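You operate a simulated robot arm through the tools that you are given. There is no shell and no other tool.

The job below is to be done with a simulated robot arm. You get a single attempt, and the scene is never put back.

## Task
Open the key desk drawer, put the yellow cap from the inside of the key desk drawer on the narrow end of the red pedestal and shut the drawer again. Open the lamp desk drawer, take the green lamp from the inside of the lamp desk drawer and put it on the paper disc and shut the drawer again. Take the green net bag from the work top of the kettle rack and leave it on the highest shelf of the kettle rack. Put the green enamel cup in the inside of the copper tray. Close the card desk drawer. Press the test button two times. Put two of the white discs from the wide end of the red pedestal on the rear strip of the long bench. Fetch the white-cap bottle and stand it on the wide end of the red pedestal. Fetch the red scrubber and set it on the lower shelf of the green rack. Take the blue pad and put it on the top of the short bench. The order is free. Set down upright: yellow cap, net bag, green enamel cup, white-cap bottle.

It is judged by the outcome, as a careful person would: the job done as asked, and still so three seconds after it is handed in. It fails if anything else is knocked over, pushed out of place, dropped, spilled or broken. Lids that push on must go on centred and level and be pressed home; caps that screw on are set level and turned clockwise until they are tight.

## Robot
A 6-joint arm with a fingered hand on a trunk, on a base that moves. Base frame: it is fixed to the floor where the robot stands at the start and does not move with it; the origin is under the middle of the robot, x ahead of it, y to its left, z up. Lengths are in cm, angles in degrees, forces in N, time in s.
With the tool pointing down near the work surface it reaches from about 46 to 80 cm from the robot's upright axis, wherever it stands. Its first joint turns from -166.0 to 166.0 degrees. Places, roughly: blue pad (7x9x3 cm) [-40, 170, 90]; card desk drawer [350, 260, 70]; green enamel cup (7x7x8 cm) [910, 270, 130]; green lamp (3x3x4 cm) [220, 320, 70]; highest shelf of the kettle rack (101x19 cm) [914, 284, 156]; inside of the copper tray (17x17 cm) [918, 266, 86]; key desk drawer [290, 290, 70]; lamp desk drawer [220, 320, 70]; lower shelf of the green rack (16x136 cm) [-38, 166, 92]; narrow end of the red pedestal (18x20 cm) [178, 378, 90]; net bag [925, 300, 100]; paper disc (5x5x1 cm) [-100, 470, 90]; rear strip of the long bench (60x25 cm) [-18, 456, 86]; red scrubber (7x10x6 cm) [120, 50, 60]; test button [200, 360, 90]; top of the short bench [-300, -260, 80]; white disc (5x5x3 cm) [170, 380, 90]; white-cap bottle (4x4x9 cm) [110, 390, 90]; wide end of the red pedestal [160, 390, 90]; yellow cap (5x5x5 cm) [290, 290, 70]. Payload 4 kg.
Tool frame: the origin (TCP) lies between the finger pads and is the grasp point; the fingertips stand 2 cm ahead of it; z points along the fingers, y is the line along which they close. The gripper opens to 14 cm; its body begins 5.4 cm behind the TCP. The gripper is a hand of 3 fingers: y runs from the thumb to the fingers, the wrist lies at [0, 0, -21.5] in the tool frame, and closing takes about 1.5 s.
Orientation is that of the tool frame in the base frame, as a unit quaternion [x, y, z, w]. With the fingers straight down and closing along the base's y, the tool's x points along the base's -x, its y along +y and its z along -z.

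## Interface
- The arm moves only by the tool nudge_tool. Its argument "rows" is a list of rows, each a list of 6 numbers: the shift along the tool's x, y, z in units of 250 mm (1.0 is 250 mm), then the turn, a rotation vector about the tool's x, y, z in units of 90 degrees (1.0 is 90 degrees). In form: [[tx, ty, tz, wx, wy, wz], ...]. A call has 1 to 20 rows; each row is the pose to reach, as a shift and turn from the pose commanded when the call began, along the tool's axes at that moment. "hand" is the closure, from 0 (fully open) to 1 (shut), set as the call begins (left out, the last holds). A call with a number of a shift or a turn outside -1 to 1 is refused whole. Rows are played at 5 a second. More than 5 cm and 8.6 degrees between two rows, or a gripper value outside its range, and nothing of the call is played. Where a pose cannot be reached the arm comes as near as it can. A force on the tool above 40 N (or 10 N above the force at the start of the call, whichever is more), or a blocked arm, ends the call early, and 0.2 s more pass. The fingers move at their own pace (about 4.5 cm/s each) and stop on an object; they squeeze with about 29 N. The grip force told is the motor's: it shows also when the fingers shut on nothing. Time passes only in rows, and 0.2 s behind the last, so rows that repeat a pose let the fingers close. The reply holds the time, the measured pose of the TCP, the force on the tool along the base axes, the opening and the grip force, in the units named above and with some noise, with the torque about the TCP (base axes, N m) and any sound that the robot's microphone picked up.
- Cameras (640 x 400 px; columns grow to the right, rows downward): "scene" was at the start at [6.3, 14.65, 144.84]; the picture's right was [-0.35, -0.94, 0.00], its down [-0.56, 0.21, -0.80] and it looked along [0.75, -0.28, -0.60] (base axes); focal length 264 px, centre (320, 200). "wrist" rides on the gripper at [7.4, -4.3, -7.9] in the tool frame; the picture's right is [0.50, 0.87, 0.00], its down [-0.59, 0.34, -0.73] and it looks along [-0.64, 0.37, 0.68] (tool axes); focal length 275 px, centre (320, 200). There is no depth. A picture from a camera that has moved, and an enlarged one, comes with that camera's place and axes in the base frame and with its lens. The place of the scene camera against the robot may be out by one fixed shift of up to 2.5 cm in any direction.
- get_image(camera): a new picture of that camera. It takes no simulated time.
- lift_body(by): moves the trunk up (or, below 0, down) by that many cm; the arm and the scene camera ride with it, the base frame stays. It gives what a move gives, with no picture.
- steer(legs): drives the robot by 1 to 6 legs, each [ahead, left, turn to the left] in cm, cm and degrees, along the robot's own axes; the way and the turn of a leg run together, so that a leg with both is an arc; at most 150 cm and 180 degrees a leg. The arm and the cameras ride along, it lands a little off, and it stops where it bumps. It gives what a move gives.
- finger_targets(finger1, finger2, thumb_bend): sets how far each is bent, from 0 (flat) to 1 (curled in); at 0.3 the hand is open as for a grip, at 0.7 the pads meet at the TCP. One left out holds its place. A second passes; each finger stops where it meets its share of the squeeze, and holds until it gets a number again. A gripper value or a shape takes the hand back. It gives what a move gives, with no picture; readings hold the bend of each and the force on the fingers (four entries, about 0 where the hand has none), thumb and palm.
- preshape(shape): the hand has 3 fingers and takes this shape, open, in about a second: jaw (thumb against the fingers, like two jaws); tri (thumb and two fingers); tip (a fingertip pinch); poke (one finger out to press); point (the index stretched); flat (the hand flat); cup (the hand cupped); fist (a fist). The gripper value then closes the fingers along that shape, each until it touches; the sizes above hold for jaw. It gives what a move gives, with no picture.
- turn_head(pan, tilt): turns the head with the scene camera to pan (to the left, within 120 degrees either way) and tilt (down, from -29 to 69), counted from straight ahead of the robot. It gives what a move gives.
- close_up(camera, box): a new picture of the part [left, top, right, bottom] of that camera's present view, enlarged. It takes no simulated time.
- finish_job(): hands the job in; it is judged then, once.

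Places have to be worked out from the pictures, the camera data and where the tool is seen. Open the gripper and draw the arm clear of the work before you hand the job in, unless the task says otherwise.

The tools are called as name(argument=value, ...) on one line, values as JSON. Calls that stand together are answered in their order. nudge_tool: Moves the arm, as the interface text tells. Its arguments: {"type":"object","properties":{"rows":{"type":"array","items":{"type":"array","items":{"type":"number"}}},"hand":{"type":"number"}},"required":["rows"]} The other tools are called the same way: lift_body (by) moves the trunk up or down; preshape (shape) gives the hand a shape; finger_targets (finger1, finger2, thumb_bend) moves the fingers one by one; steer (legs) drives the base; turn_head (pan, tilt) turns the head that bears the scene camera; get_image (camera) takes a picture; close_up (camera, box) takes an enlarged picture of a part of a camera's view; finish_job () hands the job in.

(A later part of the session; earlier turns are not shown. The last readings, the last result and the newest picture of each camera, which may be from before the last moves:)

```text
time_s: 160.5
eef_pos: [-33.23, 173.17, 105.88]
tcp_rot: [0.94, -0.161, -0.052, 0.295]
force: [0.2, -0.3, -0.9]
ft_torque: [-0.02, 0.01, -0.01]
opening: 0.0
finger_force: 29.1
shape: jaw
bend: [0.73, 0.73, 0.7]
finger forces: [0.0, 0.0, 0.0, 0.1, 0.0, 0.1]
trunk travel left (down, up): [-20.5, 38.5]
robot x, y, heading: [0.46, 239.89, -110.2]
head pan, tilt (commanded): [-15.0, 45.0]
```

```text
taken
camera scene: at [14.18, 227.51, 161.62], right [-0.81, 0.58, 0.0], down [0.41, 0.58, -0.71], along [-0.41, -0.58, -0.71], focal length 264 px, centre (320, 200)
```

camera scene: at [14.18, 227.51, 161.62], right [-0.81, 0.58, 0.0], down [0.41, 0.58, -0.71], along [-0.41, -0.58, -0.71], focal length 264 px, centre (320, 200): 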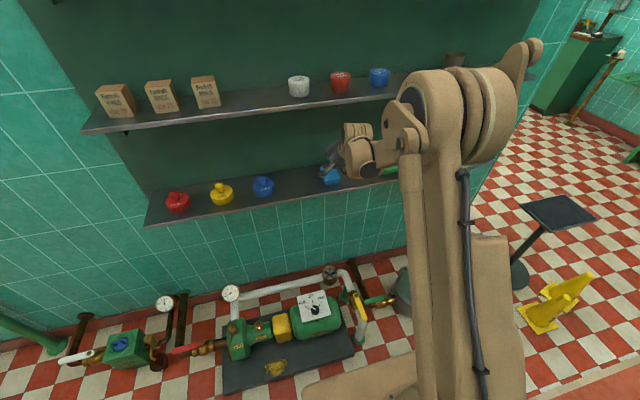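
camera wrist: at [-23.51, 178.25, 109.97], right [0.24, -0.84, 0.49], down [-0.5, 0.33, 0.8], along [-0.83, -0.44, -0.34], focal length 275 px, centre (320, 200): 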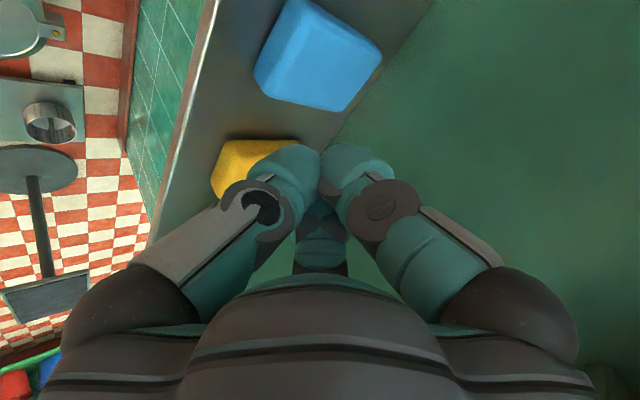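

The pad spans v≈137–147. I bring the closed fingertips just above its middle.

nudge_tool(rows=[[-0.002, 0.031, 0.125, 0, 0, 0], [-0.005, 0.061, 0.25, 0, 0, 0], [-0.007, 0.092, 0.376, 0, 0, 0]])

get_image(camera="wrist")

close_up(camera="scene", box=[240, 90, 432, 210])

```text
time_s: 161.3
eef_pos: [-35.74, 166.22, 99.5]
tcp_rot: [0.941, -0.16, -0.053, 0.294]
force: [0.8, -0.3, 0.2]
ft_torque: [0.02, 0.01, -0.02]
opening: 0.04
finger_force: 28.9
shape: jaw
bend: [0.73, 0.73, 0.7]
finger forces: [0.0, 0.0, 0.1, 0.0, 0.0, 0.0]
trunk travel left (down, up): [-20.5, 38.5]
robot x, y, heading: [0.38, 239.99, -110.3]
head pan, tilt (commanded): [-15.0, 45.0]
```

```text
taken
camera wrist: at [-26.08, 171.4, 103.61], right [0.24, -0.84, 0.49], down [-0.5, 0.33, 0.8], along [-0.83, -0.44, -0.34], focal length 275 px, centre (320, 200)
```

wrist: 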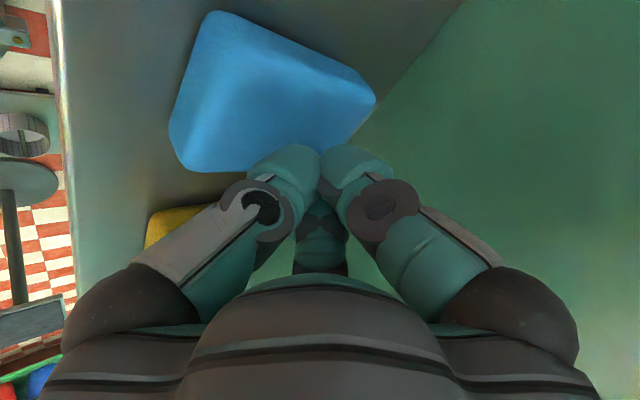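

```text
3.33 times, centred on (336, 150) of scene
camera zoom: at [14.18, 227.5, 161.61], right [-0.81, 0.58, 0.0], down [0.41, 0.58, -0.71], along [-0.41, -0.58, -0.71], focal length 879 px, centre (267, 367)
```

zoom: 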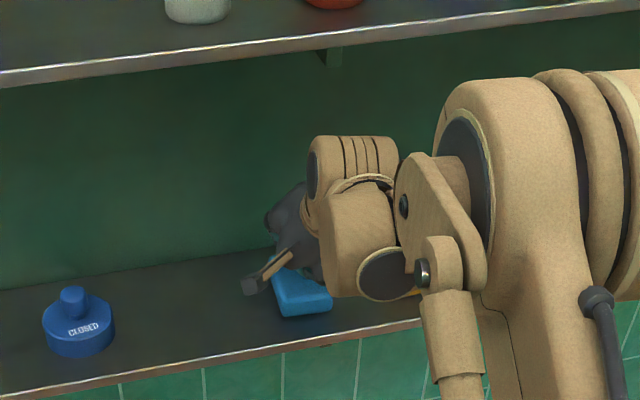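

The landing point is about 1 cm off the pad's middle, so I shift a little and lower 2 cm, then in 0.3 cm steps until it touches.

nudge_tool(rows=[[0.018, -0.022, 0.033, 0, 0, 0], [0.036, -0.045, 0.066, 0, 0, 0]])

nudge_tool(rows=[[0, -0.0069, 0.0098, 0, 0, 0], [0, -0.0069, 0.0098, 0, 0, 0]])

nudge_tool(rows=[[0, -0.0069, 0.0098, 0, 0, 0], [0, -0.0069, 0.0098, 0, 0, 0]])

```text
time_s: 161.9
eef_pos: [-34.91, 166.21, 97.97]
tcp_rot: [0.939, -0.162, -0.054, 0.298]
force: [-6.8, -5.8, 36.5]
ft_torque: [-0.38, 0.08, 0.05]
opening: 0.02
finger_force: 28.7
shape: jaw
bend: [0.73, 0.73, 0.72]
finger forces: [0.0, 0.0, 0.0, 0.0, 0.1, 0.1]
trunk travel left (down, up): [-20.5, 38.5]
robot x, y, heading: [-0.06, 240.59, -110.6]
head pan, tilt (commanded): [-15.0, 45.0]
```

```text
time_s: 162.3
eef_pos: [-34.92, 166.29, 98.06]
tcp_rot: [0.939, -0.161, -0.054, 0.299]
force: [-0.1, 3.0, 36.1]
ft_torque: [-0.1, 0.01, -0.02]
opening: 0.0
finger_force: 29.2
shape: jaw
bend: [0.73, 0.73, 0.72]
finger forces: [0.0, 0.0, 0.1, 0.0, 0.1, 0.0]
trunk travel left (down, up): [-20.5, 38.5]
robot x, y, heading: [0.64, 240.56, -110.3]
head pan, tilt (commanded): [-15.0, 45.0]
stopped in row 1: the force on the tool passed its limit at 52 N (the readings are from after the stop); the commanded pose is now the measured one
```

```text
time_s: 162.6
eef_pos: [-34.91, 166.27, 97.95]
tcp_rot: [0.938, -0.161, -0.054, 0.301]
force: [2.0, 5.3, 36.1]
ft_torque: [-0.04, -0.05, -0.02]
opening: 0.0
finger_force: 29.4
shape: jaw
bend: [0.73, 0.73, 0.72]
finger forces: [0.1, 0.0, 0.1, 0.0, 0.0, 0.0]
trunk travel left (down, up): [-20.5, 38.5]
robot x, y, heading: [0.45, 240.22, -110.2]
head pan, tilt (commanded): [-15.0, 45.0]
stopped in row 1: the force on the tool passed its limit at 50 N (the readings are from after the stop); the commanded pose is now the measured one
```

Contact with about 36 N. I ease off slightly and try a drag of 1.5 cm toward me to see if the pad follows.

nudge_tool(rows=[[0, 0.004, -0.0055, 0, 0, 0], [0, 0.004, -0.0055, 0, 0, 0]])

nudge_tool(rows=[[0, -0.0165, -0.0115, 0, 0, 0], [0, -0.033, -0.023, 0, 0, 0], [0, -0.0495, -0.0345, 0, 0, 0]])

get_image(camera="wrist")

```text
time_s: 163.2
eef_pos: [-34.88, 166.41, 97.97]
tcp_rot: [0.939, -0.162, -0.055, 0.3]
force: [2.6, 8.7, 32.4]
ft_torque: [0.0, -0.03, 0.01]
opening: 0.0
finger_force: 28.6
shape: jaw
bend: [0.73, 0.73, 0.72]
finger forces: [0.0, 0.0, 0.0, 0.0, 0.0, 0.0]
trunk travel left (down, up): [-20.5, 38.5]
robot x, y, heading: [0.54, 240.48, -110.5]
head pan, tilt (commanded): [-15.0, 45.0]
```

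```text
time_s: 164.0
eef_pos: [-34.36, 167.54, 97.86]
tcp_rot: [0.939, -0.162, -0.055, 0.3]
force: [-3.1, -7.1, 38.3]
ft_torque: [-0.36, 0.19, -0.12]
opening: 0.01
finger_force: 28.6
shape: jaw
bend: [0.73, 0.73, 0.73]
finger forces: [0.0, 0.0, 0.0, 0.0, 0.1, 0.0]
trunk travel left (down, up): [-20.5, 38.5]
robot x, y, heading: [0.23, 240.33, -110.4]
head pan, tilt (commanded): [-15.0, 45.0]
```

```text
taken
camera wrist: at [-24.76, 172.71, 101.92], right [0.24, -0.83, 0.5], down [-0.5, 0.34, 0.8], along [-0.83, -0.44, -0.34], focal length 275 px, centre (320, 200)
```

wrist: 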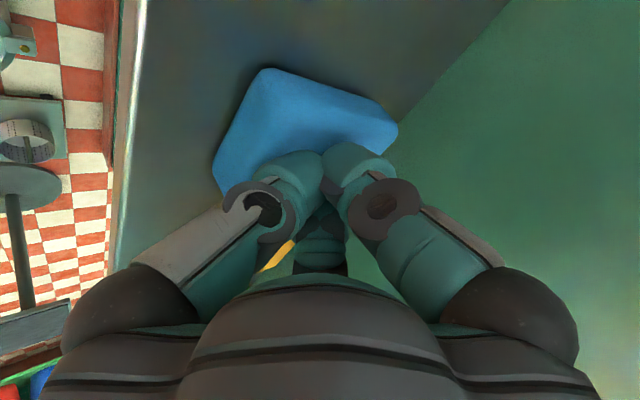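

The pad didn't move; the fingers slid on it. I'll instead hook one finger behind the pad (there is about 5 cm to the back panel) and pull. I back out and try the poke shape to see that finger.

nudge_tool(rows=[[0, 0.03, -0.05, 0, 0, 0], [0, 0.07, -0.12, 0, 0, 0], [0, 0.07, -0.28, 0, 0, 0], [0, 0.07, -0.44, 0, 0, 0], [0, 0.07, -0.6, 0, 0, 0]])

preshape(shape="poke")

get_image(camera="wrist")

close_up(camera="scene", box=[240, 90, 432, 210])

preshape(shape="point")

get_image(camera="wrist")

close_up(camera="scene", box=[240, 90, 432, 210])

```text
time_s: 165.2
eef_pos: [-32.01, 174.56, 111.0]
tcp_rot: [0.939, -0.161, -0.054, 0.298]
force: [-0.1, -0.8, 0.2]
ft_torque: [-0.05, 0.02, 0.0]
opening: 0.0
finger_force: 28.6
shape: jaw
bend: [0.73, 0.73, 0.71]
finger forces: [0.0, 0.0, 0.1, 0.1, 0.0, 0.1]
trunk travel left (down, up): [-20.5, 38.5]
robot x, y, heading: [0.14, 240.54, -110.3]
head pan, tilt (commanded): [-15.0, 45.0]
```

```text
time_s: 166.1
eef_pos: [-32.15, 174.3, 110.89]
tcp_rot: [0.939, -0.162, -0.053, 0.299]
force: [-0.1, -0.8, -0.3]
ft_torque: [-0.01, -0.06, 0.0]
opening: 0.0
finger_force: 0.0
shape: poke
bend: [0.28, 0.28, 0.72]
finger forces: [0.0, 0.0, 0.1, 0.0, 0.1, 0.1]
trunk travel left (down, up): [-20.5, 38.5]
robot x, y, heading: [0.18, 240.18, -110.3]
head pan, tilt (commanded): [-15.0, 45.0]
```

```text
taken
camera wrist: at [-22.43, 179.36, 114.95], right [0.24, -0.83, 0.5], down [-0.5, 0.33, 0.8], along [-0.83, -0.44, -0.34], focal length 275 px, centre (320, 200)
```

wrist: 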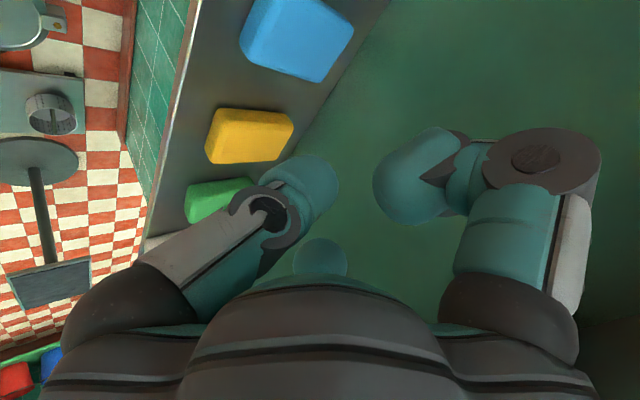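

```text
3.33 times, centred on (336, 150) of scene
camera zoom: at [14.21, 227.6, 161.62], right [-0.81, 0.58, 0.0], down [0.41, 0.58, -0.71], along [-0.41, -0.58, -0.71], focal length 879 px, centre (267, 367)
```

zoom: 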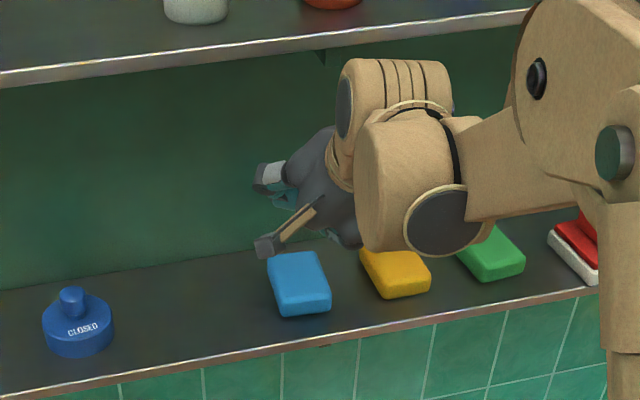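

```text
time_s: 167.0
eef_pos: [-32.15, 174.29, 110.99]
tcp_rot: [0.939, -0.161, -0.054, 0.298]
force: [-0.2, 0.0, 1.2]
ft_torque: [0.0, -0.03, 0.01]
opening: 0.0
finger_force: 0.1
shape: point
bend: [0.82, 1.0, 0.56]
finger forces: [0.0, 0.1, 0.0, 0.1, 0.0, 0.0]
trunk travel left (down, up): [-20.5, 38.5]
robot x, y, heading: [-0.04, 240.3, -110.6]
head pan, tilt (commanded): [-15.0, 45.0]
```

```text
taken
camera wrist: at [-22.43, 179.36, 114.95], right [0.24, -0.83, 0.5], down [-0.5, 0.33, 0.8], along [-0.83, -0.44, -0.34], focal length 275 px, centre (320, 200)
```

wrist: 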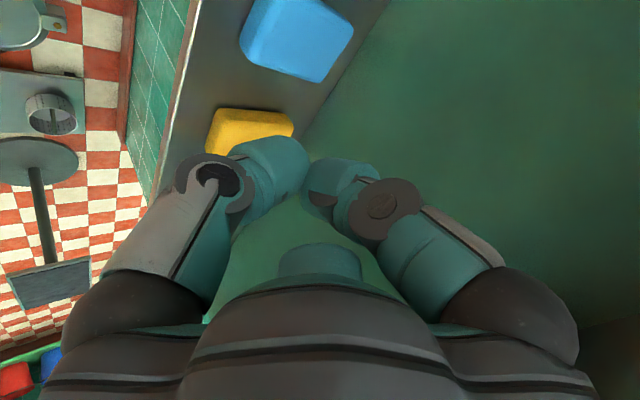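

```text
3.33 times, centred on (336, 150) of scene
camera zoom: at [14.21, 227.61, 161.62], right [-0.81, 0.58, 0.0], down [0.41, 0.58, -0.71], along [-0.41, -0.58, -0.71], focal length 879 px, centre (267, 367)
```

zoom: 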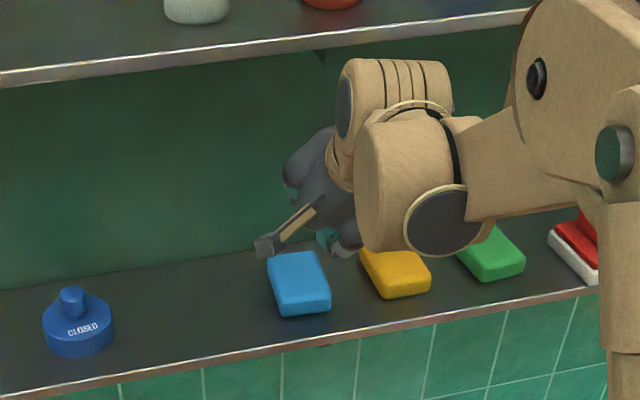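

In point shape the far-side finger is finger 1. I roll the hand 60° back so finger 1 is on the wall side, backing off slightly, then curl finger 2 and the thumb so finger 1 can serve as a hook.

nudge_tool(rows=[[0.003, -0.088, -0.061, 0, 0, 0.083], [0.007, -0.176, -0.123, 0, 0, 0.167], [0.01, -0.264, -0.184, 0, 0, 0.25], [0.01, -0.264, -0.184, 0, 0, 0.333], [0.01, -0.264, -0.184, 0, 0, 0.417], [0.01, -0.264, -0.184, 0, 0, 0.5], [0.01, -0.264, -0.184, 0, 0, 0.583], [0.01, -0.264, -0.184, 0, 0, 0.667]])

finger_targets(finger1=0.55, finger2=1.0, thumb_bend=1.0)

get_image(camera="wrist")

close_up(camera="scene", box=[240, 90, 432, 210])

```text
time_s: 168.8
eef_pos: [-29.19, 181.83, 110.71]
tcp_rot: [0.732, -0.611, 0.103, 0.285]
force: [0.1, 0.3, -0.3]
ft_torque: [0.02, -0.02, -0.01]
opening: 0.0
finger_force: 0.1
shape: point
bend: [0.82, 1.0, 0.56]
finger forces: [0.0, 0.1, 0.0, 0.0, 0.1, 0.0]
trunk travel left (down, up): [-20.5, 38.5]
robot x, y, heading: [0.51, 240.44, -110.3]
head pan, tilt (commanded): [-15.0, 45.0]
```

```text
time_s: 169.8
eef_pos: [-29.12, 181.79, 110.77]
tcp_rot: [0.733, -0.609, 0.103, 0.285]
force: [-0.5, 0.1, -0.6]
ft_torque: [0.03, 0.05, -0.02]
opening: 2.45
finger_force: 0.1
shape: fingers
bend: [0.55, 1.0, 0.93]
finger forces: [0.0, 0.0, 0.0, 0.1, 0.1, 0.1]
trunk travel left (down, up): [-20.5, 38.5]
robot x, y, heading: [0.53, 240.25, -110.9]
head pan, tilt (commanded): [-15.0, 45.0]
```

```text
taken
camera wrist: at [-21.78, 180.24, 119.8], right [-0.71, -0.5, 0.5], down [-0.32, 0.86, 0.41], along [-0.63, 0.13, -0.76], focal length 275 px, centre (320, 200)
```

wrist: 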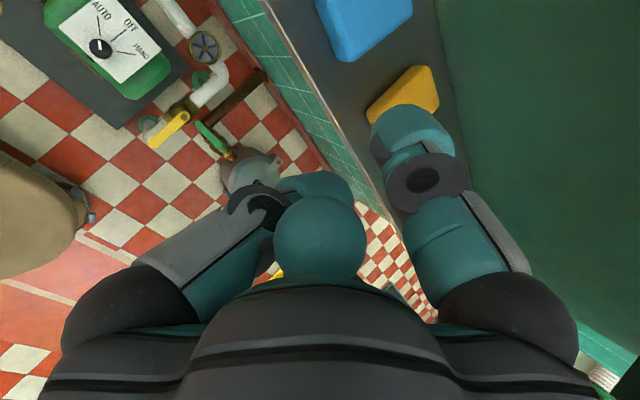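

```text
3.33 times, centred on (336, 150) of scene
camera zoom: at [14.22, 227.62, 161.62], right [-0.81, 0.58, 0.0], down [0.41, 0.58, -0.71], along [-0.41, -0.58, -0.71], focal length 879 px, centre (267, 367)
```

zoom: 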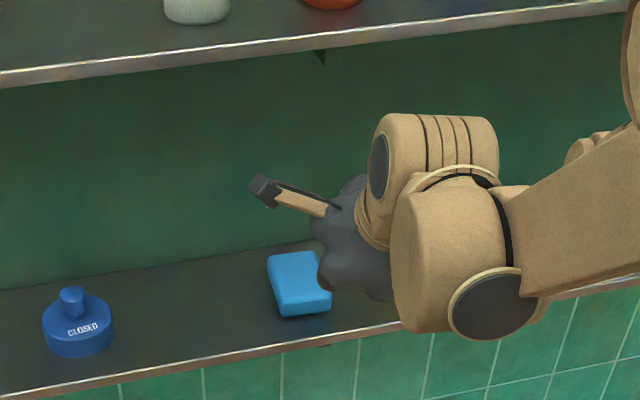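

The extended finger sits too high relative to the curled ones. But the back gap measures about 6.7 cm (panel at v≈130.5, pad's back at ≈137), enough for the closed three-finger bundle. I close the hand and tilt to 45°.

preshape(shape="jaw")

nudge_tool(rows=[[0, 0, 0, -0.019, 0.032, 0], [0, 0, 0, -0.038, 0.063, -0.001], [0, 0, 0, -0.058, 0.095, -0.001], [0, 0, 0, -0.058, 0.095, -0.001], [0, 0, 0, -0.058, 0.095, -0.001], [0, 0, 0, -0.058, 0.095, -0.001], [0, 0, 0, -0.058, 0.095, -0.001], [0, 0, 0, -0.058, 0.095, -0.001]], hand=1)

```text
time_s: 170.7
eef_pos: [-29.09, 181.87, 110.78]
tcp_rot: [0.733, -0.61, 0.102, 0.285]
force: [-0.6, 0.6, 0.9]
ft_torque: [0.02, 0.0, -0.02]
opening: 13.98
finger_force: 0.1
shape: jaw
bend: [0.3, 0.3, 0.3]
finger forces: [0.0, 0.1, 0.0, 0.0, 0.0, 0.1]
trunk travel left (down, up): [-20.5, 38.5]
robot x, y, heading: [0.18, 240.43, -110.4]
head pan, tilt (commanded): [-15.0, 45.0]
```

```text
time_s: 172.5
eef_pos: [-29.09, 181.71, 110.85]
tcp_rot: [0.71, -0.59, 0.129, 0.362]
force: [-0.3, 0.3, 0.2]
ft_torque: [-0.02, -0.03, 0.01]
opening: 0.0
finger_force: 5.8
shape: jaw
bend: [0.72, 0.72, 0.7]
finger forces: [0.0, 0.0, 0.1, 0.0, 0.0, 0.0]
trunk travel left (down, up): [-20.5, 38.5]
robot x, y, heading: [0.12, 240.36, -110.6]
head pan, tilt (commanded): [-15.0, 45.0]
```

Now I advance over the pad (v≈143, z≈103) with the closed bundle.

nudge_tool(rows=[[0.05, 0.032, 0.171, 0, 0, 0], [0.099, 0.065, 0.342, 0, 0, 0], [0.149, 0.097, 0.513, 0, 0, 0], [0.198, 0.129, 0.684, 0, 0, 0]])

get_image(camera="wrist")

close_up(camera="scene", box=[240, 90, 432, 210])

```text
time_s: 173.5
eef_pos: [-35.06, 166.42, 103.01]
tcp_rot: [0.709, -0.59, 0.128, 0.363]
force: [0.5, -0.4, -0.1]
ft_torque: [-0.02, 0.02, 0.02]
opening: 0.01
finger_force: 28.9
shape: jaw
bend: [0.73, 0.73, 0.7]
finger forces: [0.1, 0.0, 0.0, 0.1, 0.0, 0.0]
trunk travel left (down, up): [-20.5, 38.5]
robot x, y, heading: [0.18, 240.57, -110.6]
head pan, tilt (commanded): [-15.0, 45.0]
```

```text
taken
camera wrist: at [-27.14, 166.29, 111.57], right [-0.67, -0.41, 0.62], down [-0.29, 0.91, 0.28], along [-0.68, 0.01, -0.73], focal length 275 px, centre (320, 200)
```

wrist: 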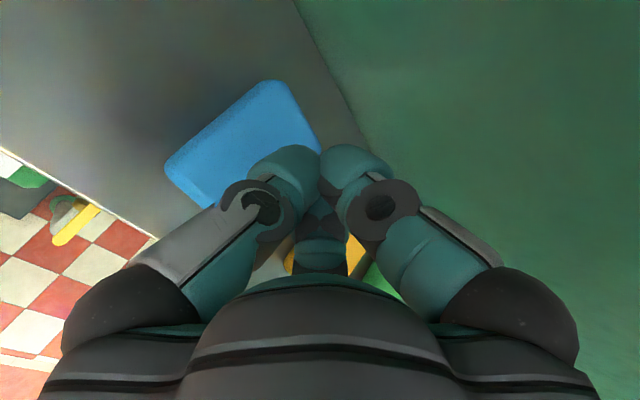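

```text
3.33 times, centred on (336, 150) of scene
camera zoom: at [14.16, 227.47, 161.61], right [-0.81, 0.58, 0.0], down [0.41, 0.58, -0.71], along [-0.41, -0.58, -0.71], focal length 879 px, centre (267, 367)
```

zoom: 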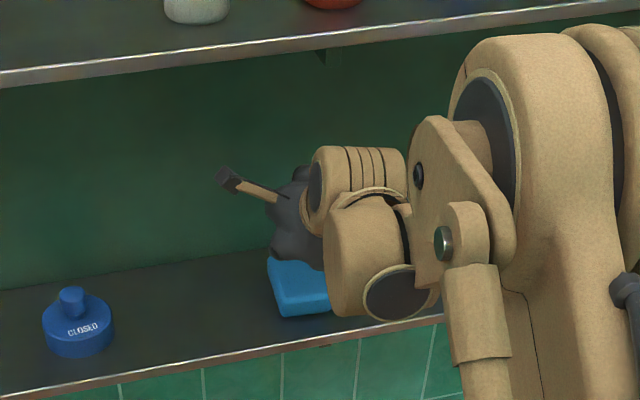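

The pad's back is at v≈137.8 and the panel at ≈131.2. I move over the gap (v_c≈134.7) and then straight down behind the pad.

nudge_tool(rows=[[0.032, 0.033, 0.144, 0, 0, 0], [0.064, 0.066, 0.288, 0, 0, 0]])

nudge_tool(rows=[[-0.031, -0.018, 0.036, 0, 0, 0], [-0.062, -0.037, 0.071, 0, 0, 0], [-0.093, -0.055, 0.107, 0, 0, 0]])

get_image(camera="wrist")

close_up(camera="scene", box=[240, 90, 432, 210])

```text
time_s: 174.1
eef_pos: [-37.89, 160.42, 99.5]
tcp_rot: [0.71, -0.59, 0.129, 0.363]
force: [-1.1, 0.0, 0.4]
ft_torque: [0.01, 0.01, 0.02]
opening: 0.02
finger_force: 29.9
shape: jaw
bend: [0.73, 0.73, 0.7]
finger forces: [0.0, 0.0, 0.1, 0.0, 0.0, 0.1]
trunk travel left (down, up): [-20.5, 38.5]
robot x, y, heading: [0.41, 240.28, -110.5]
head pan, tilt (commanded): [-15.0, 45.0]
```

```text
time_s: 174.8
eef_pos: [-38.0, 160.39, 97.09]
tcp_rot: [0.707, -0.589, 0.13, 0.368]
force: [-2.2, -4.9, 19.1]
ft_torque: [0.17, -0.28, -0.09]
opening: 0.0
finger_force: 28.5
shape: jaw
bend: [0.73, 0.73, 0.7]
finger forces: [0.0, 0.1, 0.1, 0.0, 18.8, 0.1]
trunk travel left (down, up): [-20.5, 38.5]
robot x, y, heading: [0.44, 240.03, -110.4]
head pan, tilt (commanded): [-15.0, 45.0]
stopped in row 3: the force on the tool passed its limit at 53 N (the readings are from after the stop); the commanded pose is now the measured one
```

```text
taken
camera wrist: at [-29.99, 160.23, 105.72], right [-0.67, -0.4, 0.63], down [-0.29, 0.92, 0.27], along [-0.68, 0.0, -0.73], focal length 275 px, centre (320, 200)
```

wrist: 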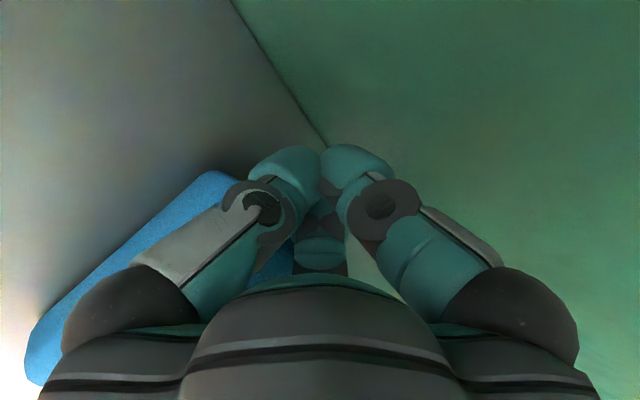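

```text
3.33 times, centred on (336, 150) of scene
camera zoom: at [14.24, 227.68, 161.65], right [-0.81, 0.58, 0.0], down [0.41, 0.58, -0.71], along [-0.41, -0.58, -0.71], focal length 879 px, centre (267, 367)
```

zoom: 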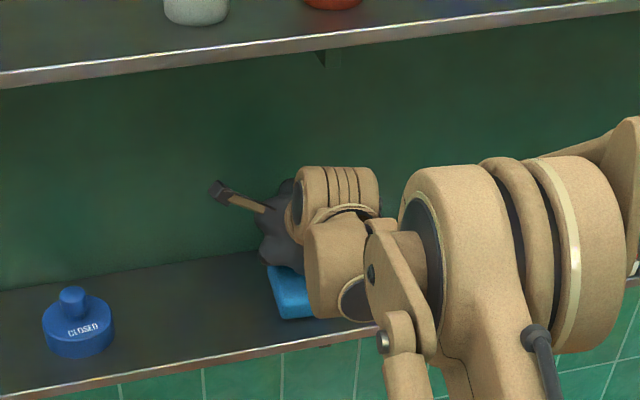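

The fingers' undersides touch the pad's back top edge at z≈97, with the tips about 1 cm below its top: perhaps enough hook. I pull 2 cm toward me and check.

nudge_tool(rows=[[-0.012, -0.0075, -0.0142, 0, 0, 0], [-0.024, -0.015, -0.0284, 0, 0, 0], [-0.036, -0.0225, -0.0426, 0, 0, 0], [-0.048, -0.03, -0.0568, 0, 0, 0]])

get_image(camera="wrist")

close_up(camera="scene", box=[240, 90, 432, 210])

```text
time_s: 175.8
eef_pos: [-37.15, 162.24, 96.97]
tcp_rot: [0.708, -0.589, 0.13, 0.367]
force: [-3.1, -8.5, 29.7]
ft_torque: [0.16, -0.52, -0.11]
opening: 0.01
finger_force: 29.1
shape: jaw
bend: [0.73, 0.73, 0.7]
finger forces: [0.0, 0.1, 0.0, 0.1, 29.8, 0.0]
trunk travel left (down, up): [-20.5, 38.5]
robot x, y, heading: [0.13, 240.49, -110.6]
head pan, tilt (commanded): [-15.0, 45.0]
```

```text
taken
camera wrist: at [-29.19, 162.24, 105.69], right [-0.67, -0.4, 0.63], down [-0.29, 0.92, 0.27], along [-0.68, 0.0, -0.73], focal length 275 px, centre (320, 200)
```

wrist: 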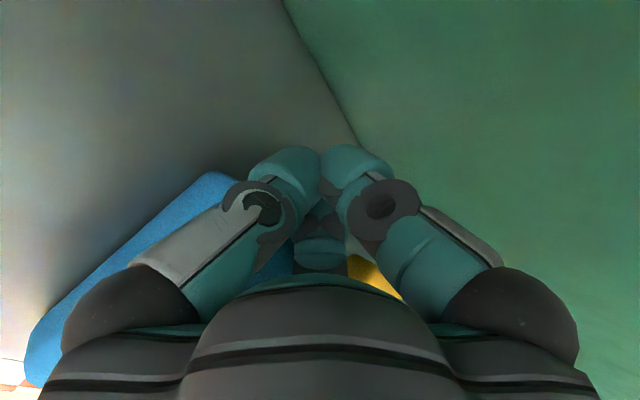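

```text
3.33 times, centred on (336, 150) of scene
camera zoom: at [14.33, 227.82, 161.64], right [-0.81, 0.58, 0.0], down [0.41, 0.58, -0.71], along [-0.41, -0.58, -0.71], focal length 879 px, centre (267, 367)
```

zoom: 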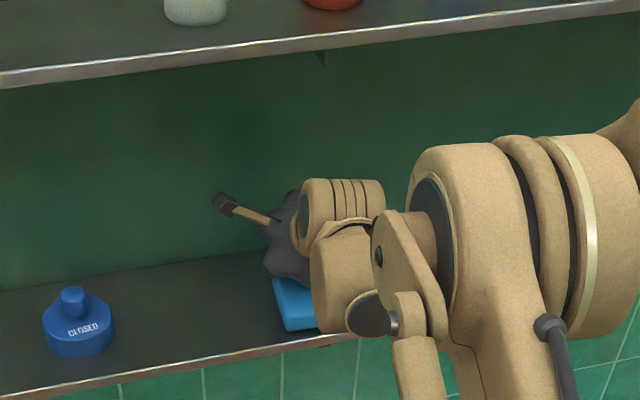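

The pad follows the hand. I keep pulling, 3 cm more with a tiny rise to limit the down force.

nudge_tool(rows=[[-0.0106, -0.0067, -0.016, 0, 0, 0], [-0.0226, -0.0142, -0.0302, 0, 0, 0], [-0.0346, -0.0217, -0.0444, 0, 0, 0], [-0.0466, -0.0292, -0.0586, 0, 0, 0], [-0.0586, -0.0367, -0.0728, 0, 0, 0], [-0.0706, -0.0442, -0.087, 0, 0, 0]])

get_image(camera="wrist")

close_up(camera="scene", box=[240, 90, 432, 210])

```text
time_s: 177.2
eef_pos: [-36.1, 165.11, 97.17]
tcp_rot: [0.708, -0.589, 0.131, 0.367]
force: [-2.4, -8.8, 25.6]
ft_torque: [0.19, -0.49, -0.11]
opening: 0.0
finger_force: 28.5
shape: jaw
bend: [0.73, 0.73, 0.7]
finger forces: [0.1, 0.0, 0.0, 0.0, 27.2, 0.0]
trunk travel left (down, up): [-20.5, 38.5]
robot x, y, heading: [0.29, 240.2, -110.4]
head pan, tilt (commanded): [-15.0, 45.0]
```

```text
taken
camera wrist: at [-28.15, 165.0, 105.7], right [-0.67, -0.4, 0.63], down [-0.29, 0.92, 0.27], along [-0.68, 0.0, -0.73], focal length 275 px, centre (320, 200)
```

wrist: 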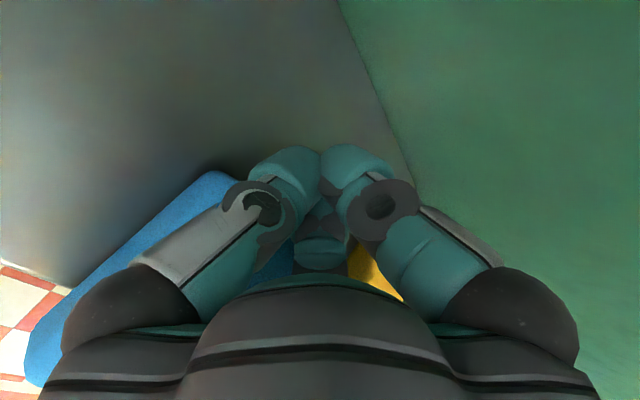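

```text
3.33 times, centred on (336, 150) of scene
camera zoom: at [14.31, 227.79, 161.63], right [-0.81, 0.58, 0.0], down [0.41, 0.58, -0.71], along [-0.41, -0.58, -0.71], focal length 879 px, centre (267, 367)
```

zoom: 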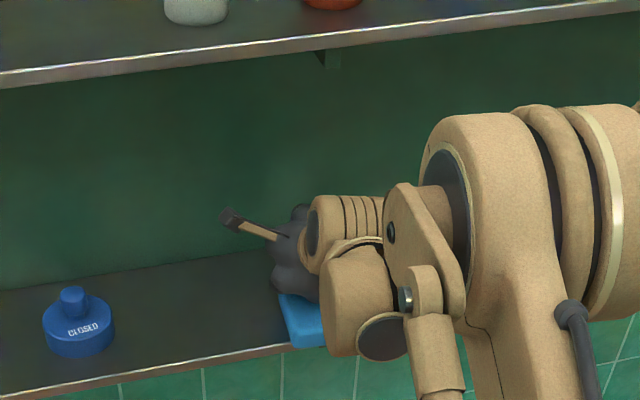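

The pad now overhangs the front edge by about 2 cm. I raise the hand off it and back away to view it.

nudge_tool(rows=[[0.049, 0.029, -0.056, 0, 0, 0], [0.098, 0.058, -0.113, 0, 0, 0], [0.146, 0.087, -0.169, 0, 0, 0], [0.05, 0.027, -0.283, 0, 0, 0], [-0.046, -0.033, -0.397, 0, 0, 0], [-0.141, -0.092, -0.51, 0, 0, 0], [-0.237, -0.152, -0.624, 0, 0, 0]])

get_image(camera="wrist")

close_up(camera="scene", box=[240, 90, 432, 210])

```text
time_s: 178.8
eef_pos: [-30.19, 180.17, 102.71]
tcp_rot: [0.708, -0.589, 0.129, 0.367]
force: [-0.4, -0.3, 0.6]
ft_torque: [-0.02, 0.01, 0.01]
opening: 0.0
finger_force: 29.2
shape: jaw
bend: [0.73, 0.73, 0.7]
finger forces: [0.0, 0.0, 0.0, 0.0, 0.0, 0.0]
trunk travel left (down, up): [-20.5, 38.5]
robot x, y, heading: [0.17, 240.16, -110.3]
head pan, tilt (commanded): [-15.0, 45.0]
```

```text
taken
camera wrist: at [-22.41, 180.04, 111.35], right [-0.67, -0.4, 0.62], down [-0.29, 0.92, 0.27], along [-0.68, 0.0, -0.73], focal length 275 px, centre (320, 200)
```

wrist: 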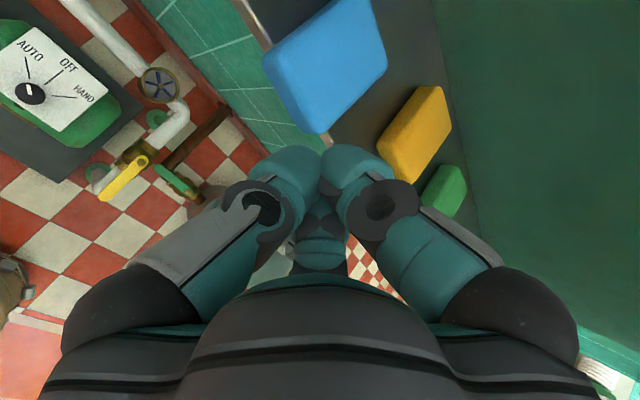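

```text
3.33 times, centred on (336, 150) of scene
camera zoom: at [14.24, 227.68, 161.62], right [-0.81, 0.58, 0.0], down [0.41, 0.58, -0.71], along [-0.41, -0.58, -0.71], focal length 879 px, centre (267, 367)
```

zoom: 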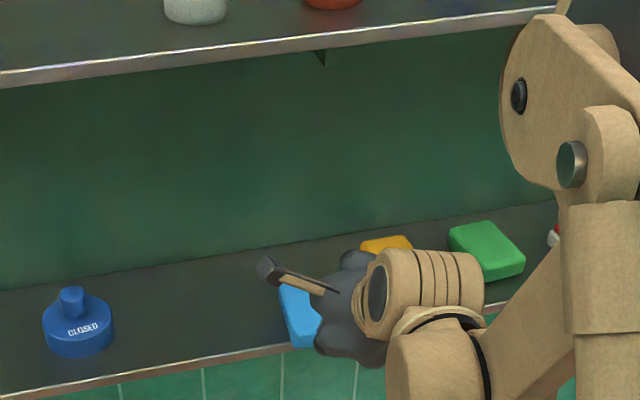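

The pad lies squarely at u −92.7, v 142.8–151.8. I roll the hand back (thumb near) and make it steeper (15° from vertical), backing off first.

nudge_tool(rows=[[-0.04, -0.025, -0.085, 0, 0, -0.083], [-0.079, -0.05, -0.17, 0, 0, -0.167], [-0.119, -0.075, -0.255, 0, 0, -0.25], [-0.159, -0.1, -0.34, 0, 0, -0.333], [-0.198, -0.125, -0.425, 0, 0, -0.417], [-0.238, -0.15, -0.51, 0, 0, -0.5], [-0.238, -0.15, -0.51, 0, 0, -0.583], [-0.238, -0.15, -0.51, 0, 0, -0.667]], hand=0.25)

nudge_tool(rows=[[0, 0, 0, 0.083, 0, 0], [0, 0, 0, 0.167, 0, 0], [0, 0, 0, 0.25, 0, 0], [0, 0, 0, 0.333, 0, 0]])

get_image(camera="wrist")

get_image(camera="scene")

```text
time_s: 180.6
eef_pos: [-25.25, 192.91, 106.75]
tcp_rot: [0.908, -0.155, -0.07, 0.383]
force: [0.1, 0.2, 0.3]
ft_torque: [-0.02, 0.04, -0.01]
opening: 10.52
finger_force: 0.1
shape: jaw
bend: [0.25, 0.25, 0.24]
finger forces: [0.0, 0.1, 0.0, 0.0, 0.0, 0.0]
trunk travel left (down, up): [-20.5, 38.5]
robot x, y, heading: [0.14, 240.34, -110.6]
head pan, tilt (commanded): [-15.0, 45.0]
```

```text
time_s: 181.6
eef_pos: [-25.34, 193.1, 106.7]
tcp_rot: [0.976, -0.17, -0.028, 0.133]
force: [-0.2, 0.2, -0.2]
ft_torque: [0.0, 0.0, -0.02]
opening: 10.48
finger_force: 0.1
shape: jaw
bend: [0.25, 0.25, 0.24]
finger forces: [0.0, 0.0, 0.1, 0.1, 0.0, 0.0]
trunk travel left (down, up): [-20.5, 38.5]
robot x, y, heading: [0.0, 240.53, -110.7]
head pan, tilt (commanded): [-15.0, 45.0]
```

```text
taken
camera wrist: at [-16.21, 196.33, 113.13], right [0.19, -0.95, 0.23], down [-0.59, 0.08, 0.8], along [-0.78, -0.29, -0.55], focal length 275 px, centre (320, 200)
```

wrist: 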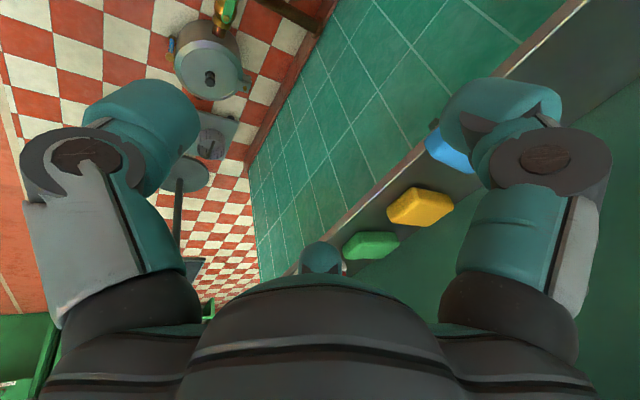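

```text
taken
camera scene: at [14.18, 227.54, 161.62], right [-0.81, 0.58, 0.0], down [0.41, 0.58, -0.71], along [-0.41, -0.58, -0.71], focal length 264 px, centre (320, 200)
```

scene: 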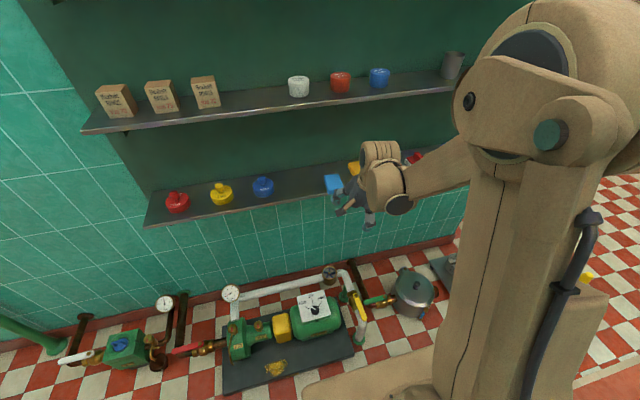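

The hand is steep now with the thumb nearest me. I lower it in front of the shelf to z≈95 at v≈162.

nudge_tool(rows=[[0, 0.058, 0.139, 0, 0, 0], [-0.001, 0.116, 0.278, 0, 0, 0], [-0.001, 0.174, 0.417, 0, 0, 0], [-0.002, 0.232, 0.556, 0, 0, 0]])

get_image(camera="wrist")

close_up(camera="scene", box=[270, 100, 430, 200])

```text
time_s: 182.6
eef_pos: [-28.51, 184.16, 94.71]
tcp_rot: [0.976, -0.169, -0.028, 0.134]
force: [0.9, 0.2, 0.7]
ft_torque: [0.03, 0.02, -0.04]
opening: 10.53
finger_force: 0.1
shape: jaw
bend: [0.25, 0.25, 0.24]
finger forces: [0.0, 0.0, 0.0, 0.0, 0.0, 0.0]
trunk travel left (down, up): [-20.5, 38.5]
robot x, y, heading: [0.23, 240.16, -110.7]
head pan, tilt (commanded): [-15.0, 45.0]
```

```text
taken
camera wrist: at [-19.46, 187.49, 101.21], right [0.19, -0.95, 0.23], down [-0.59, 0.08, 0.8], along [-0.78, -0.29, -0.55], focal length 275 px, centre (320, 200)
```

wrist: 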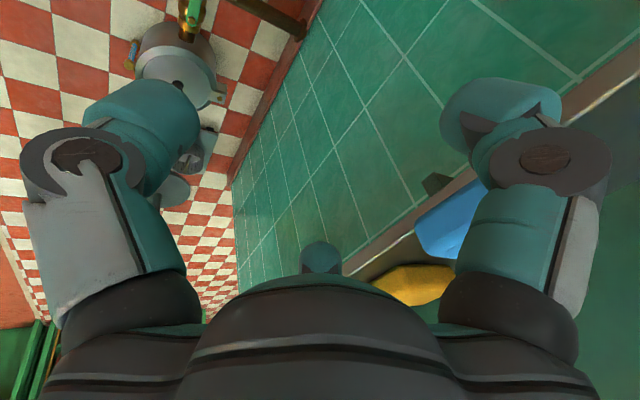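

```text
4.00 times, centred on (350, 150) of scene
camera zoom: at [14.16, 227.48, 161.61], right [-0.81, 0.58, 0.0], down [0.41, 0.58, -0.71], along [-0.41, -0.58, -0.71], focal length 1054 px, centre (200, 400)
```

zoom: 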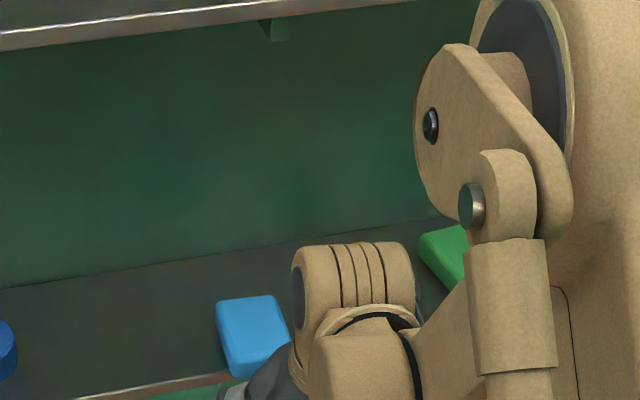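

I advance horizontally toward the pad, 10 cm first, with the two far fingers passing on either side.

nudge_tool(rows=[[-0.003, 0.13, 0.027, 0, 0, 0], [-0.006, 0.26, 0.057, 0, 0, 0], [-0.008, 0.39, 0.09, 0, 0, 0]])

get_image(camera="wrist")

close_up(camera="scene", box=[270, 100, 430, 200])

```text
time_s: 183.4
eef_pos: [-32.15, 174.72, 95.28]
tcp_rot: [0.976, -0.169, -0.027, 0.134]
force: [0.1, -0.2, 0.5]
ft_torque: [0.04, 0.01, 0.01]
opening: 10.54
finger_force: 0.2
shape: jaw
bend: [0.25, 0.25, 0.24]
finger forces: [0.0, 0.0, 0.0, 0.0, 0.1, 0.0]
trunk travel left (down, up): [-20.5, 38.5]
robot x, y, heading: [0.28, 239.91, -110.5]
head pan, tilt (commanded): [-15.0, 45.0]
```

```text
taken
camera wrist: at [-23.07, 178.09, 101.69], right [0.19, -0.95, 0.23], down [-0.59, 0.08, 0.8], along [-0.78, -0.29, -0.55], focal length 275 px, centre (320, 200)
```

wrist: 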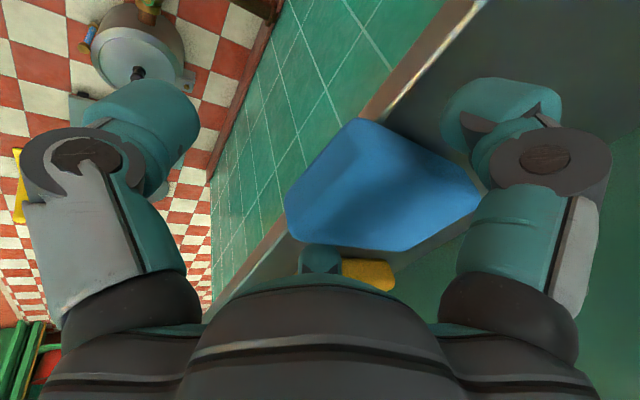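

```text
4.00 times, centred on (350, 150) of scene
camera zoom: at [14.17, 227.49, 161.61], right [-0.81, 0.58, 0.0], down [0.41, 0.58, -0.71], along [-0.41, -0.58, -0.71], focal length 1054 px, centre (200, 400)
```

zoom: 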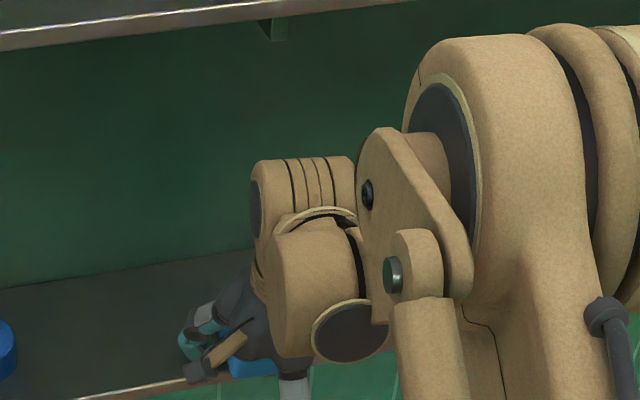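

The pad sits nicely between the fingers. I advance the remaining 4.2 cm and close.

nudge_tool(rows=[[-0.001, 0.081, 0.0225, 0, 0, 0], [-0.003, 0.162, 0.045, 0, 0, 0]])

get_image(camera="wrist")

```text
time_s: 184.0
eef_pos: [-33.6, 170.85, 95.15]
tcp_rot: [0.976, -0.168, -0.028, 0.135]
force: [-0.8, 0.2, -0.2]
ft_torque: [-0.02, 0.01, 0.0]
opening: 10.51
finger_force: 0.0
shape: jaw
bend: [0.25, 0.25, 0.24]
finger forces: [0.0, 0.0, 0.0, 0.1, 0.1, 0.1]
trunk travel left (down, up): [-20.5, 38.5]
robot x, y, heading: [0.2, 240.0, -110.3]
head pan, tilt (commanded): [-15.0, 45.0]
```

```text
taken
camera wrist: at [-24.56, 174.3, 101.73], right [0.19, -0.95, 0.23], down [-0.59, 0.08, 0.8], along [-0.78, -0.29, -0.55], focal length 275 px, centre (320, 200)
```

wrist: 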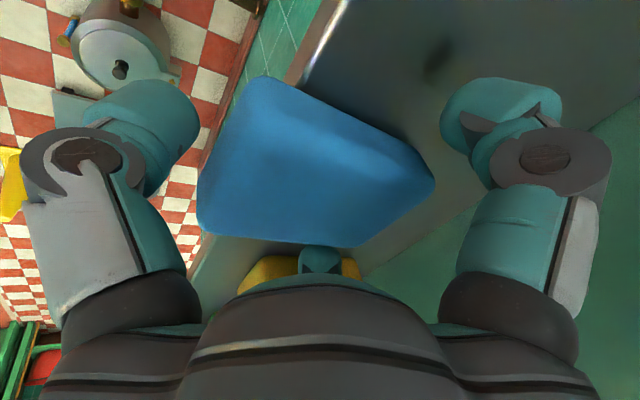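

The pad is centred among the fingers. I close the hand.

nudge_tool(rows=[[0, 0, 0, 0, 0, 0], [0, 0, 0, 0, 0, 0], [0, 0, 0, 0, 0, 0], [0, 0, 0, 0, 0, 0], [0, 0, 0, 0, 0, 0], [0, 0, 0, 0, 0, 0], [0, 0, 0, 0, 0, 0], [0, 0, 0, 0, 0, 0]], hand=1)

get_image(camera="wrist")

```text
time_s: 185.8
eef_pos: [-33.67, 170.96, 95.3]
tcp_rot: [0.976, -0.168, -0.028, 0.134]
force: [0.1, 0.3, 0.2]
ft_torque: [-0.01, 0.02, 0.01]
opening: 6.61
finger_force: 28.9
shape: jaw
bend: [0.35, 0.35, 0.34]
finger forces: [24.0, 21.9, 0.1, 0.0, 24.4, 0.0]
trunk travel left (down, up): [-20.5, 38.5]
robot x, y, heading: [0.28, 240.21, -110.6]
head pan, tilt (commanded): [-15.0, 45.0]
```

```text
taken
camera wrist: at [-24.55, 174.34, 101.75], right [0.19, -0.95, 0.23], down [-0.59, 0.08, 0.8], along [-0.78, -0.29, -0.55], focal length 275 px, centre (320, 200)
```

wrist: 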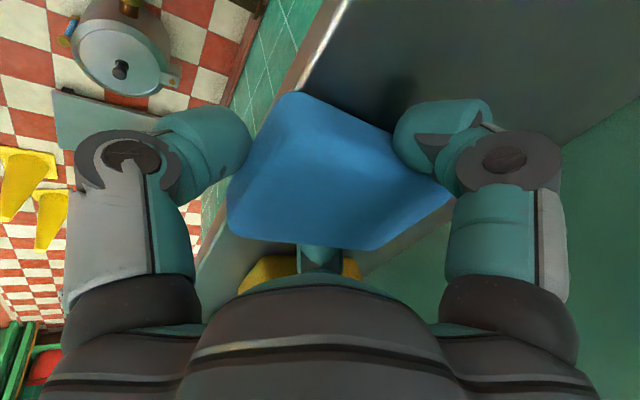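

A firm three-finger grip (about 22–24 N each). I lift 2 cm, check, then draw out.

nudge_tool(rows=[[0, 0.005, -0.019, 0, 0, 0], [0, 0.011, -0.039, 0, 0, 0], [-0.001, 0.0215, -0.077, 0, 0, 0]])

nudge_tool(rows=[[0.003, -0.128, -0.036, 0, 0, 0], [0.005, -0.257, -0.072, 0, 0, 0], [0.008, -0.385, -0.108, 0, 0, 0], [0.011, -0.513, -0.144, 0, 0, 0], [0.013, -0.642, -0.18, 0, 0, 0], [0.016, -0.77, -0.216, 0, 0, 0]])

get_image(camera="wrist")

get_image(camera="scene")

```text
time_s: 186.6
eef_pos: [-33.52, 170.95, 97.41]
tcp_rot: [0.976, -0.169, -0.028, 0.135]
force: [0.0, 0.8, -0.4]
ft_torque: [-0.01, 0.0, -0.02]
opening: 6.58
finger_force: 29.0
shape: jaw
bend: [0.35, 0.35, 0.34]
finger forces: [24.0, 22.0, 0.0, 0.0, 24.3, 0.0]
trunk travel left (down, up): [-20.5, 38.5]
robot x, y, heading: [0.2, 240.25, -110.6]
head pan, tilt (commanded): [-15.0, 45.0]
```

```text
time_s: 188.0
eef_pos: [-26.34, 189.88, 97.38]
tcp_rot: [0.976, -0.168, -0.028, 0.133]
force: [0.2, -0.2, -0.1]
ft_torque: [0.02, -0.02, 0.01]
opening: 6.58
finger_force: 29.1
shape: jaw
bend: [0.35, 0.35, 0.35]
finger forces: [24.2, 22.0, 0.0, 0.0, 24.1, 0.0]
trunk travel left (down, up): [-20.5, 38.5]
robot x, y, heading: [0.33, 240.15, -110.5]
head pan, tilt (commanded): [-15.0, 45.0]
```

```text
taken
camera wrist: at [-17.33, 193.18, 103.85], right [0.19, -0.95, 0.23], down [-0.59, 0.08, 0.8], along [-0.78, -0.29, -0.55], focal length 275 px, centre (320, 200)
```

wrist: 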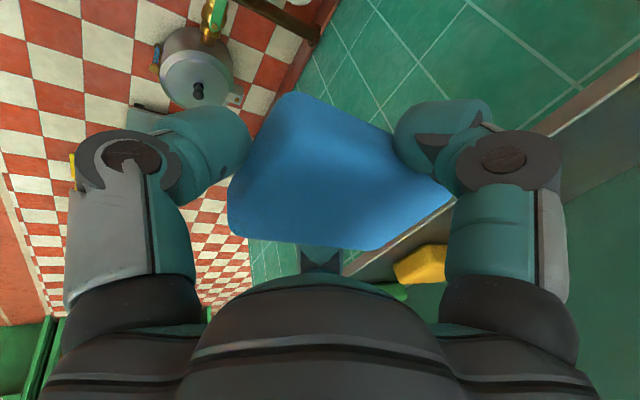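

```text
taken
camera scene: at [14.24, 227.67, 161.62], right [-0.81, 0.58, 0.0], down [0.41, 0.58, -0.71], along [-0.41, -0.58, -0.71], focal length 264 px, centre (320, 200)
```

scene: 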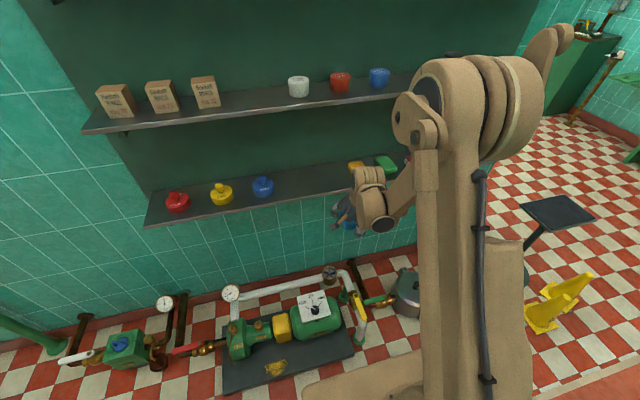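

The pad is securely held. I drive back from the rack, then west past the cones, and south around the partition's end.

steer(legs=[[-62, 0, 0], [0, -140, 0], [0, -68, 0], [150, 0, 0]])

turn_head(pan=0, tilt=20)

get_image(camera="scene")

```text
time_s: 208.5
eef_pos: [-249.27, 177.87, 97.36]
tcp_rot: [0.977, -0.162, -0.027, 0.135]
force: [0.0, -0.5, -0.9]
ft_torque: [0.03, 0.0, -0.04]
opening: 6.56
finger_force: 29.1
shape: jaw
bend: [0.35, 0.35, 0.35]
finger forces: [24.2, 22.0, 0.0, 0.0, 23.9, 0.1]
trunk travel left (down, up): [-20.5, 38.5]
robot x, y, heading: [-223.57, 228.69, -109.6]
head pan, tilt (commanded): [-15.0, 45.0]
```

```text
time_s: 209.4
eef_pos: [-249.29, 177.94, 97.3]
tcp_rot: [0.977, -0.162, -0.027, 0.134]
force: [0.5, -0.6, 0.4]
ft_torque: [-0.02, 0.01, 0.02]
opening: 6.54
finger_force: 28.7
shape: jaw
bend: [0.35, 0.35, 0.35]
finger forces: [24.1, 22.1, 0.1, 0.0, 24.1, 0.0]
trunk travel left (down, up): [-20.5, 38.5]
robot x, y, heading: [-223.12, 229.2, -109.5]
head pan, tilt (commanded): [0.0, 20.0]
```

```text
taken
camera scene: at [-207.65, 214.28, 165.48], right [-0.94, 0.34, 0.0], down [0.12, 0.32, -0.94], along [-0.32, -0.88, -0.34], focal length 264 px, centre (320, 200)
```

scene: 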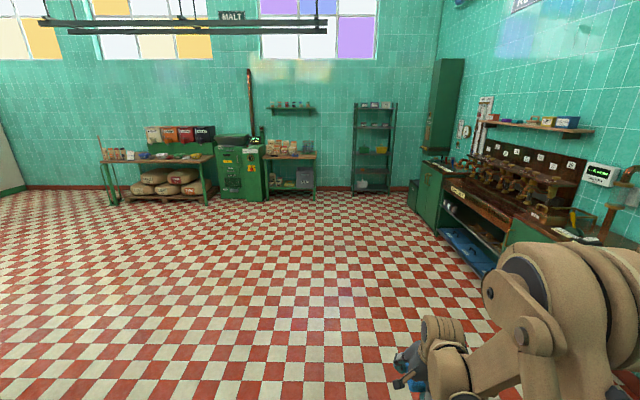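

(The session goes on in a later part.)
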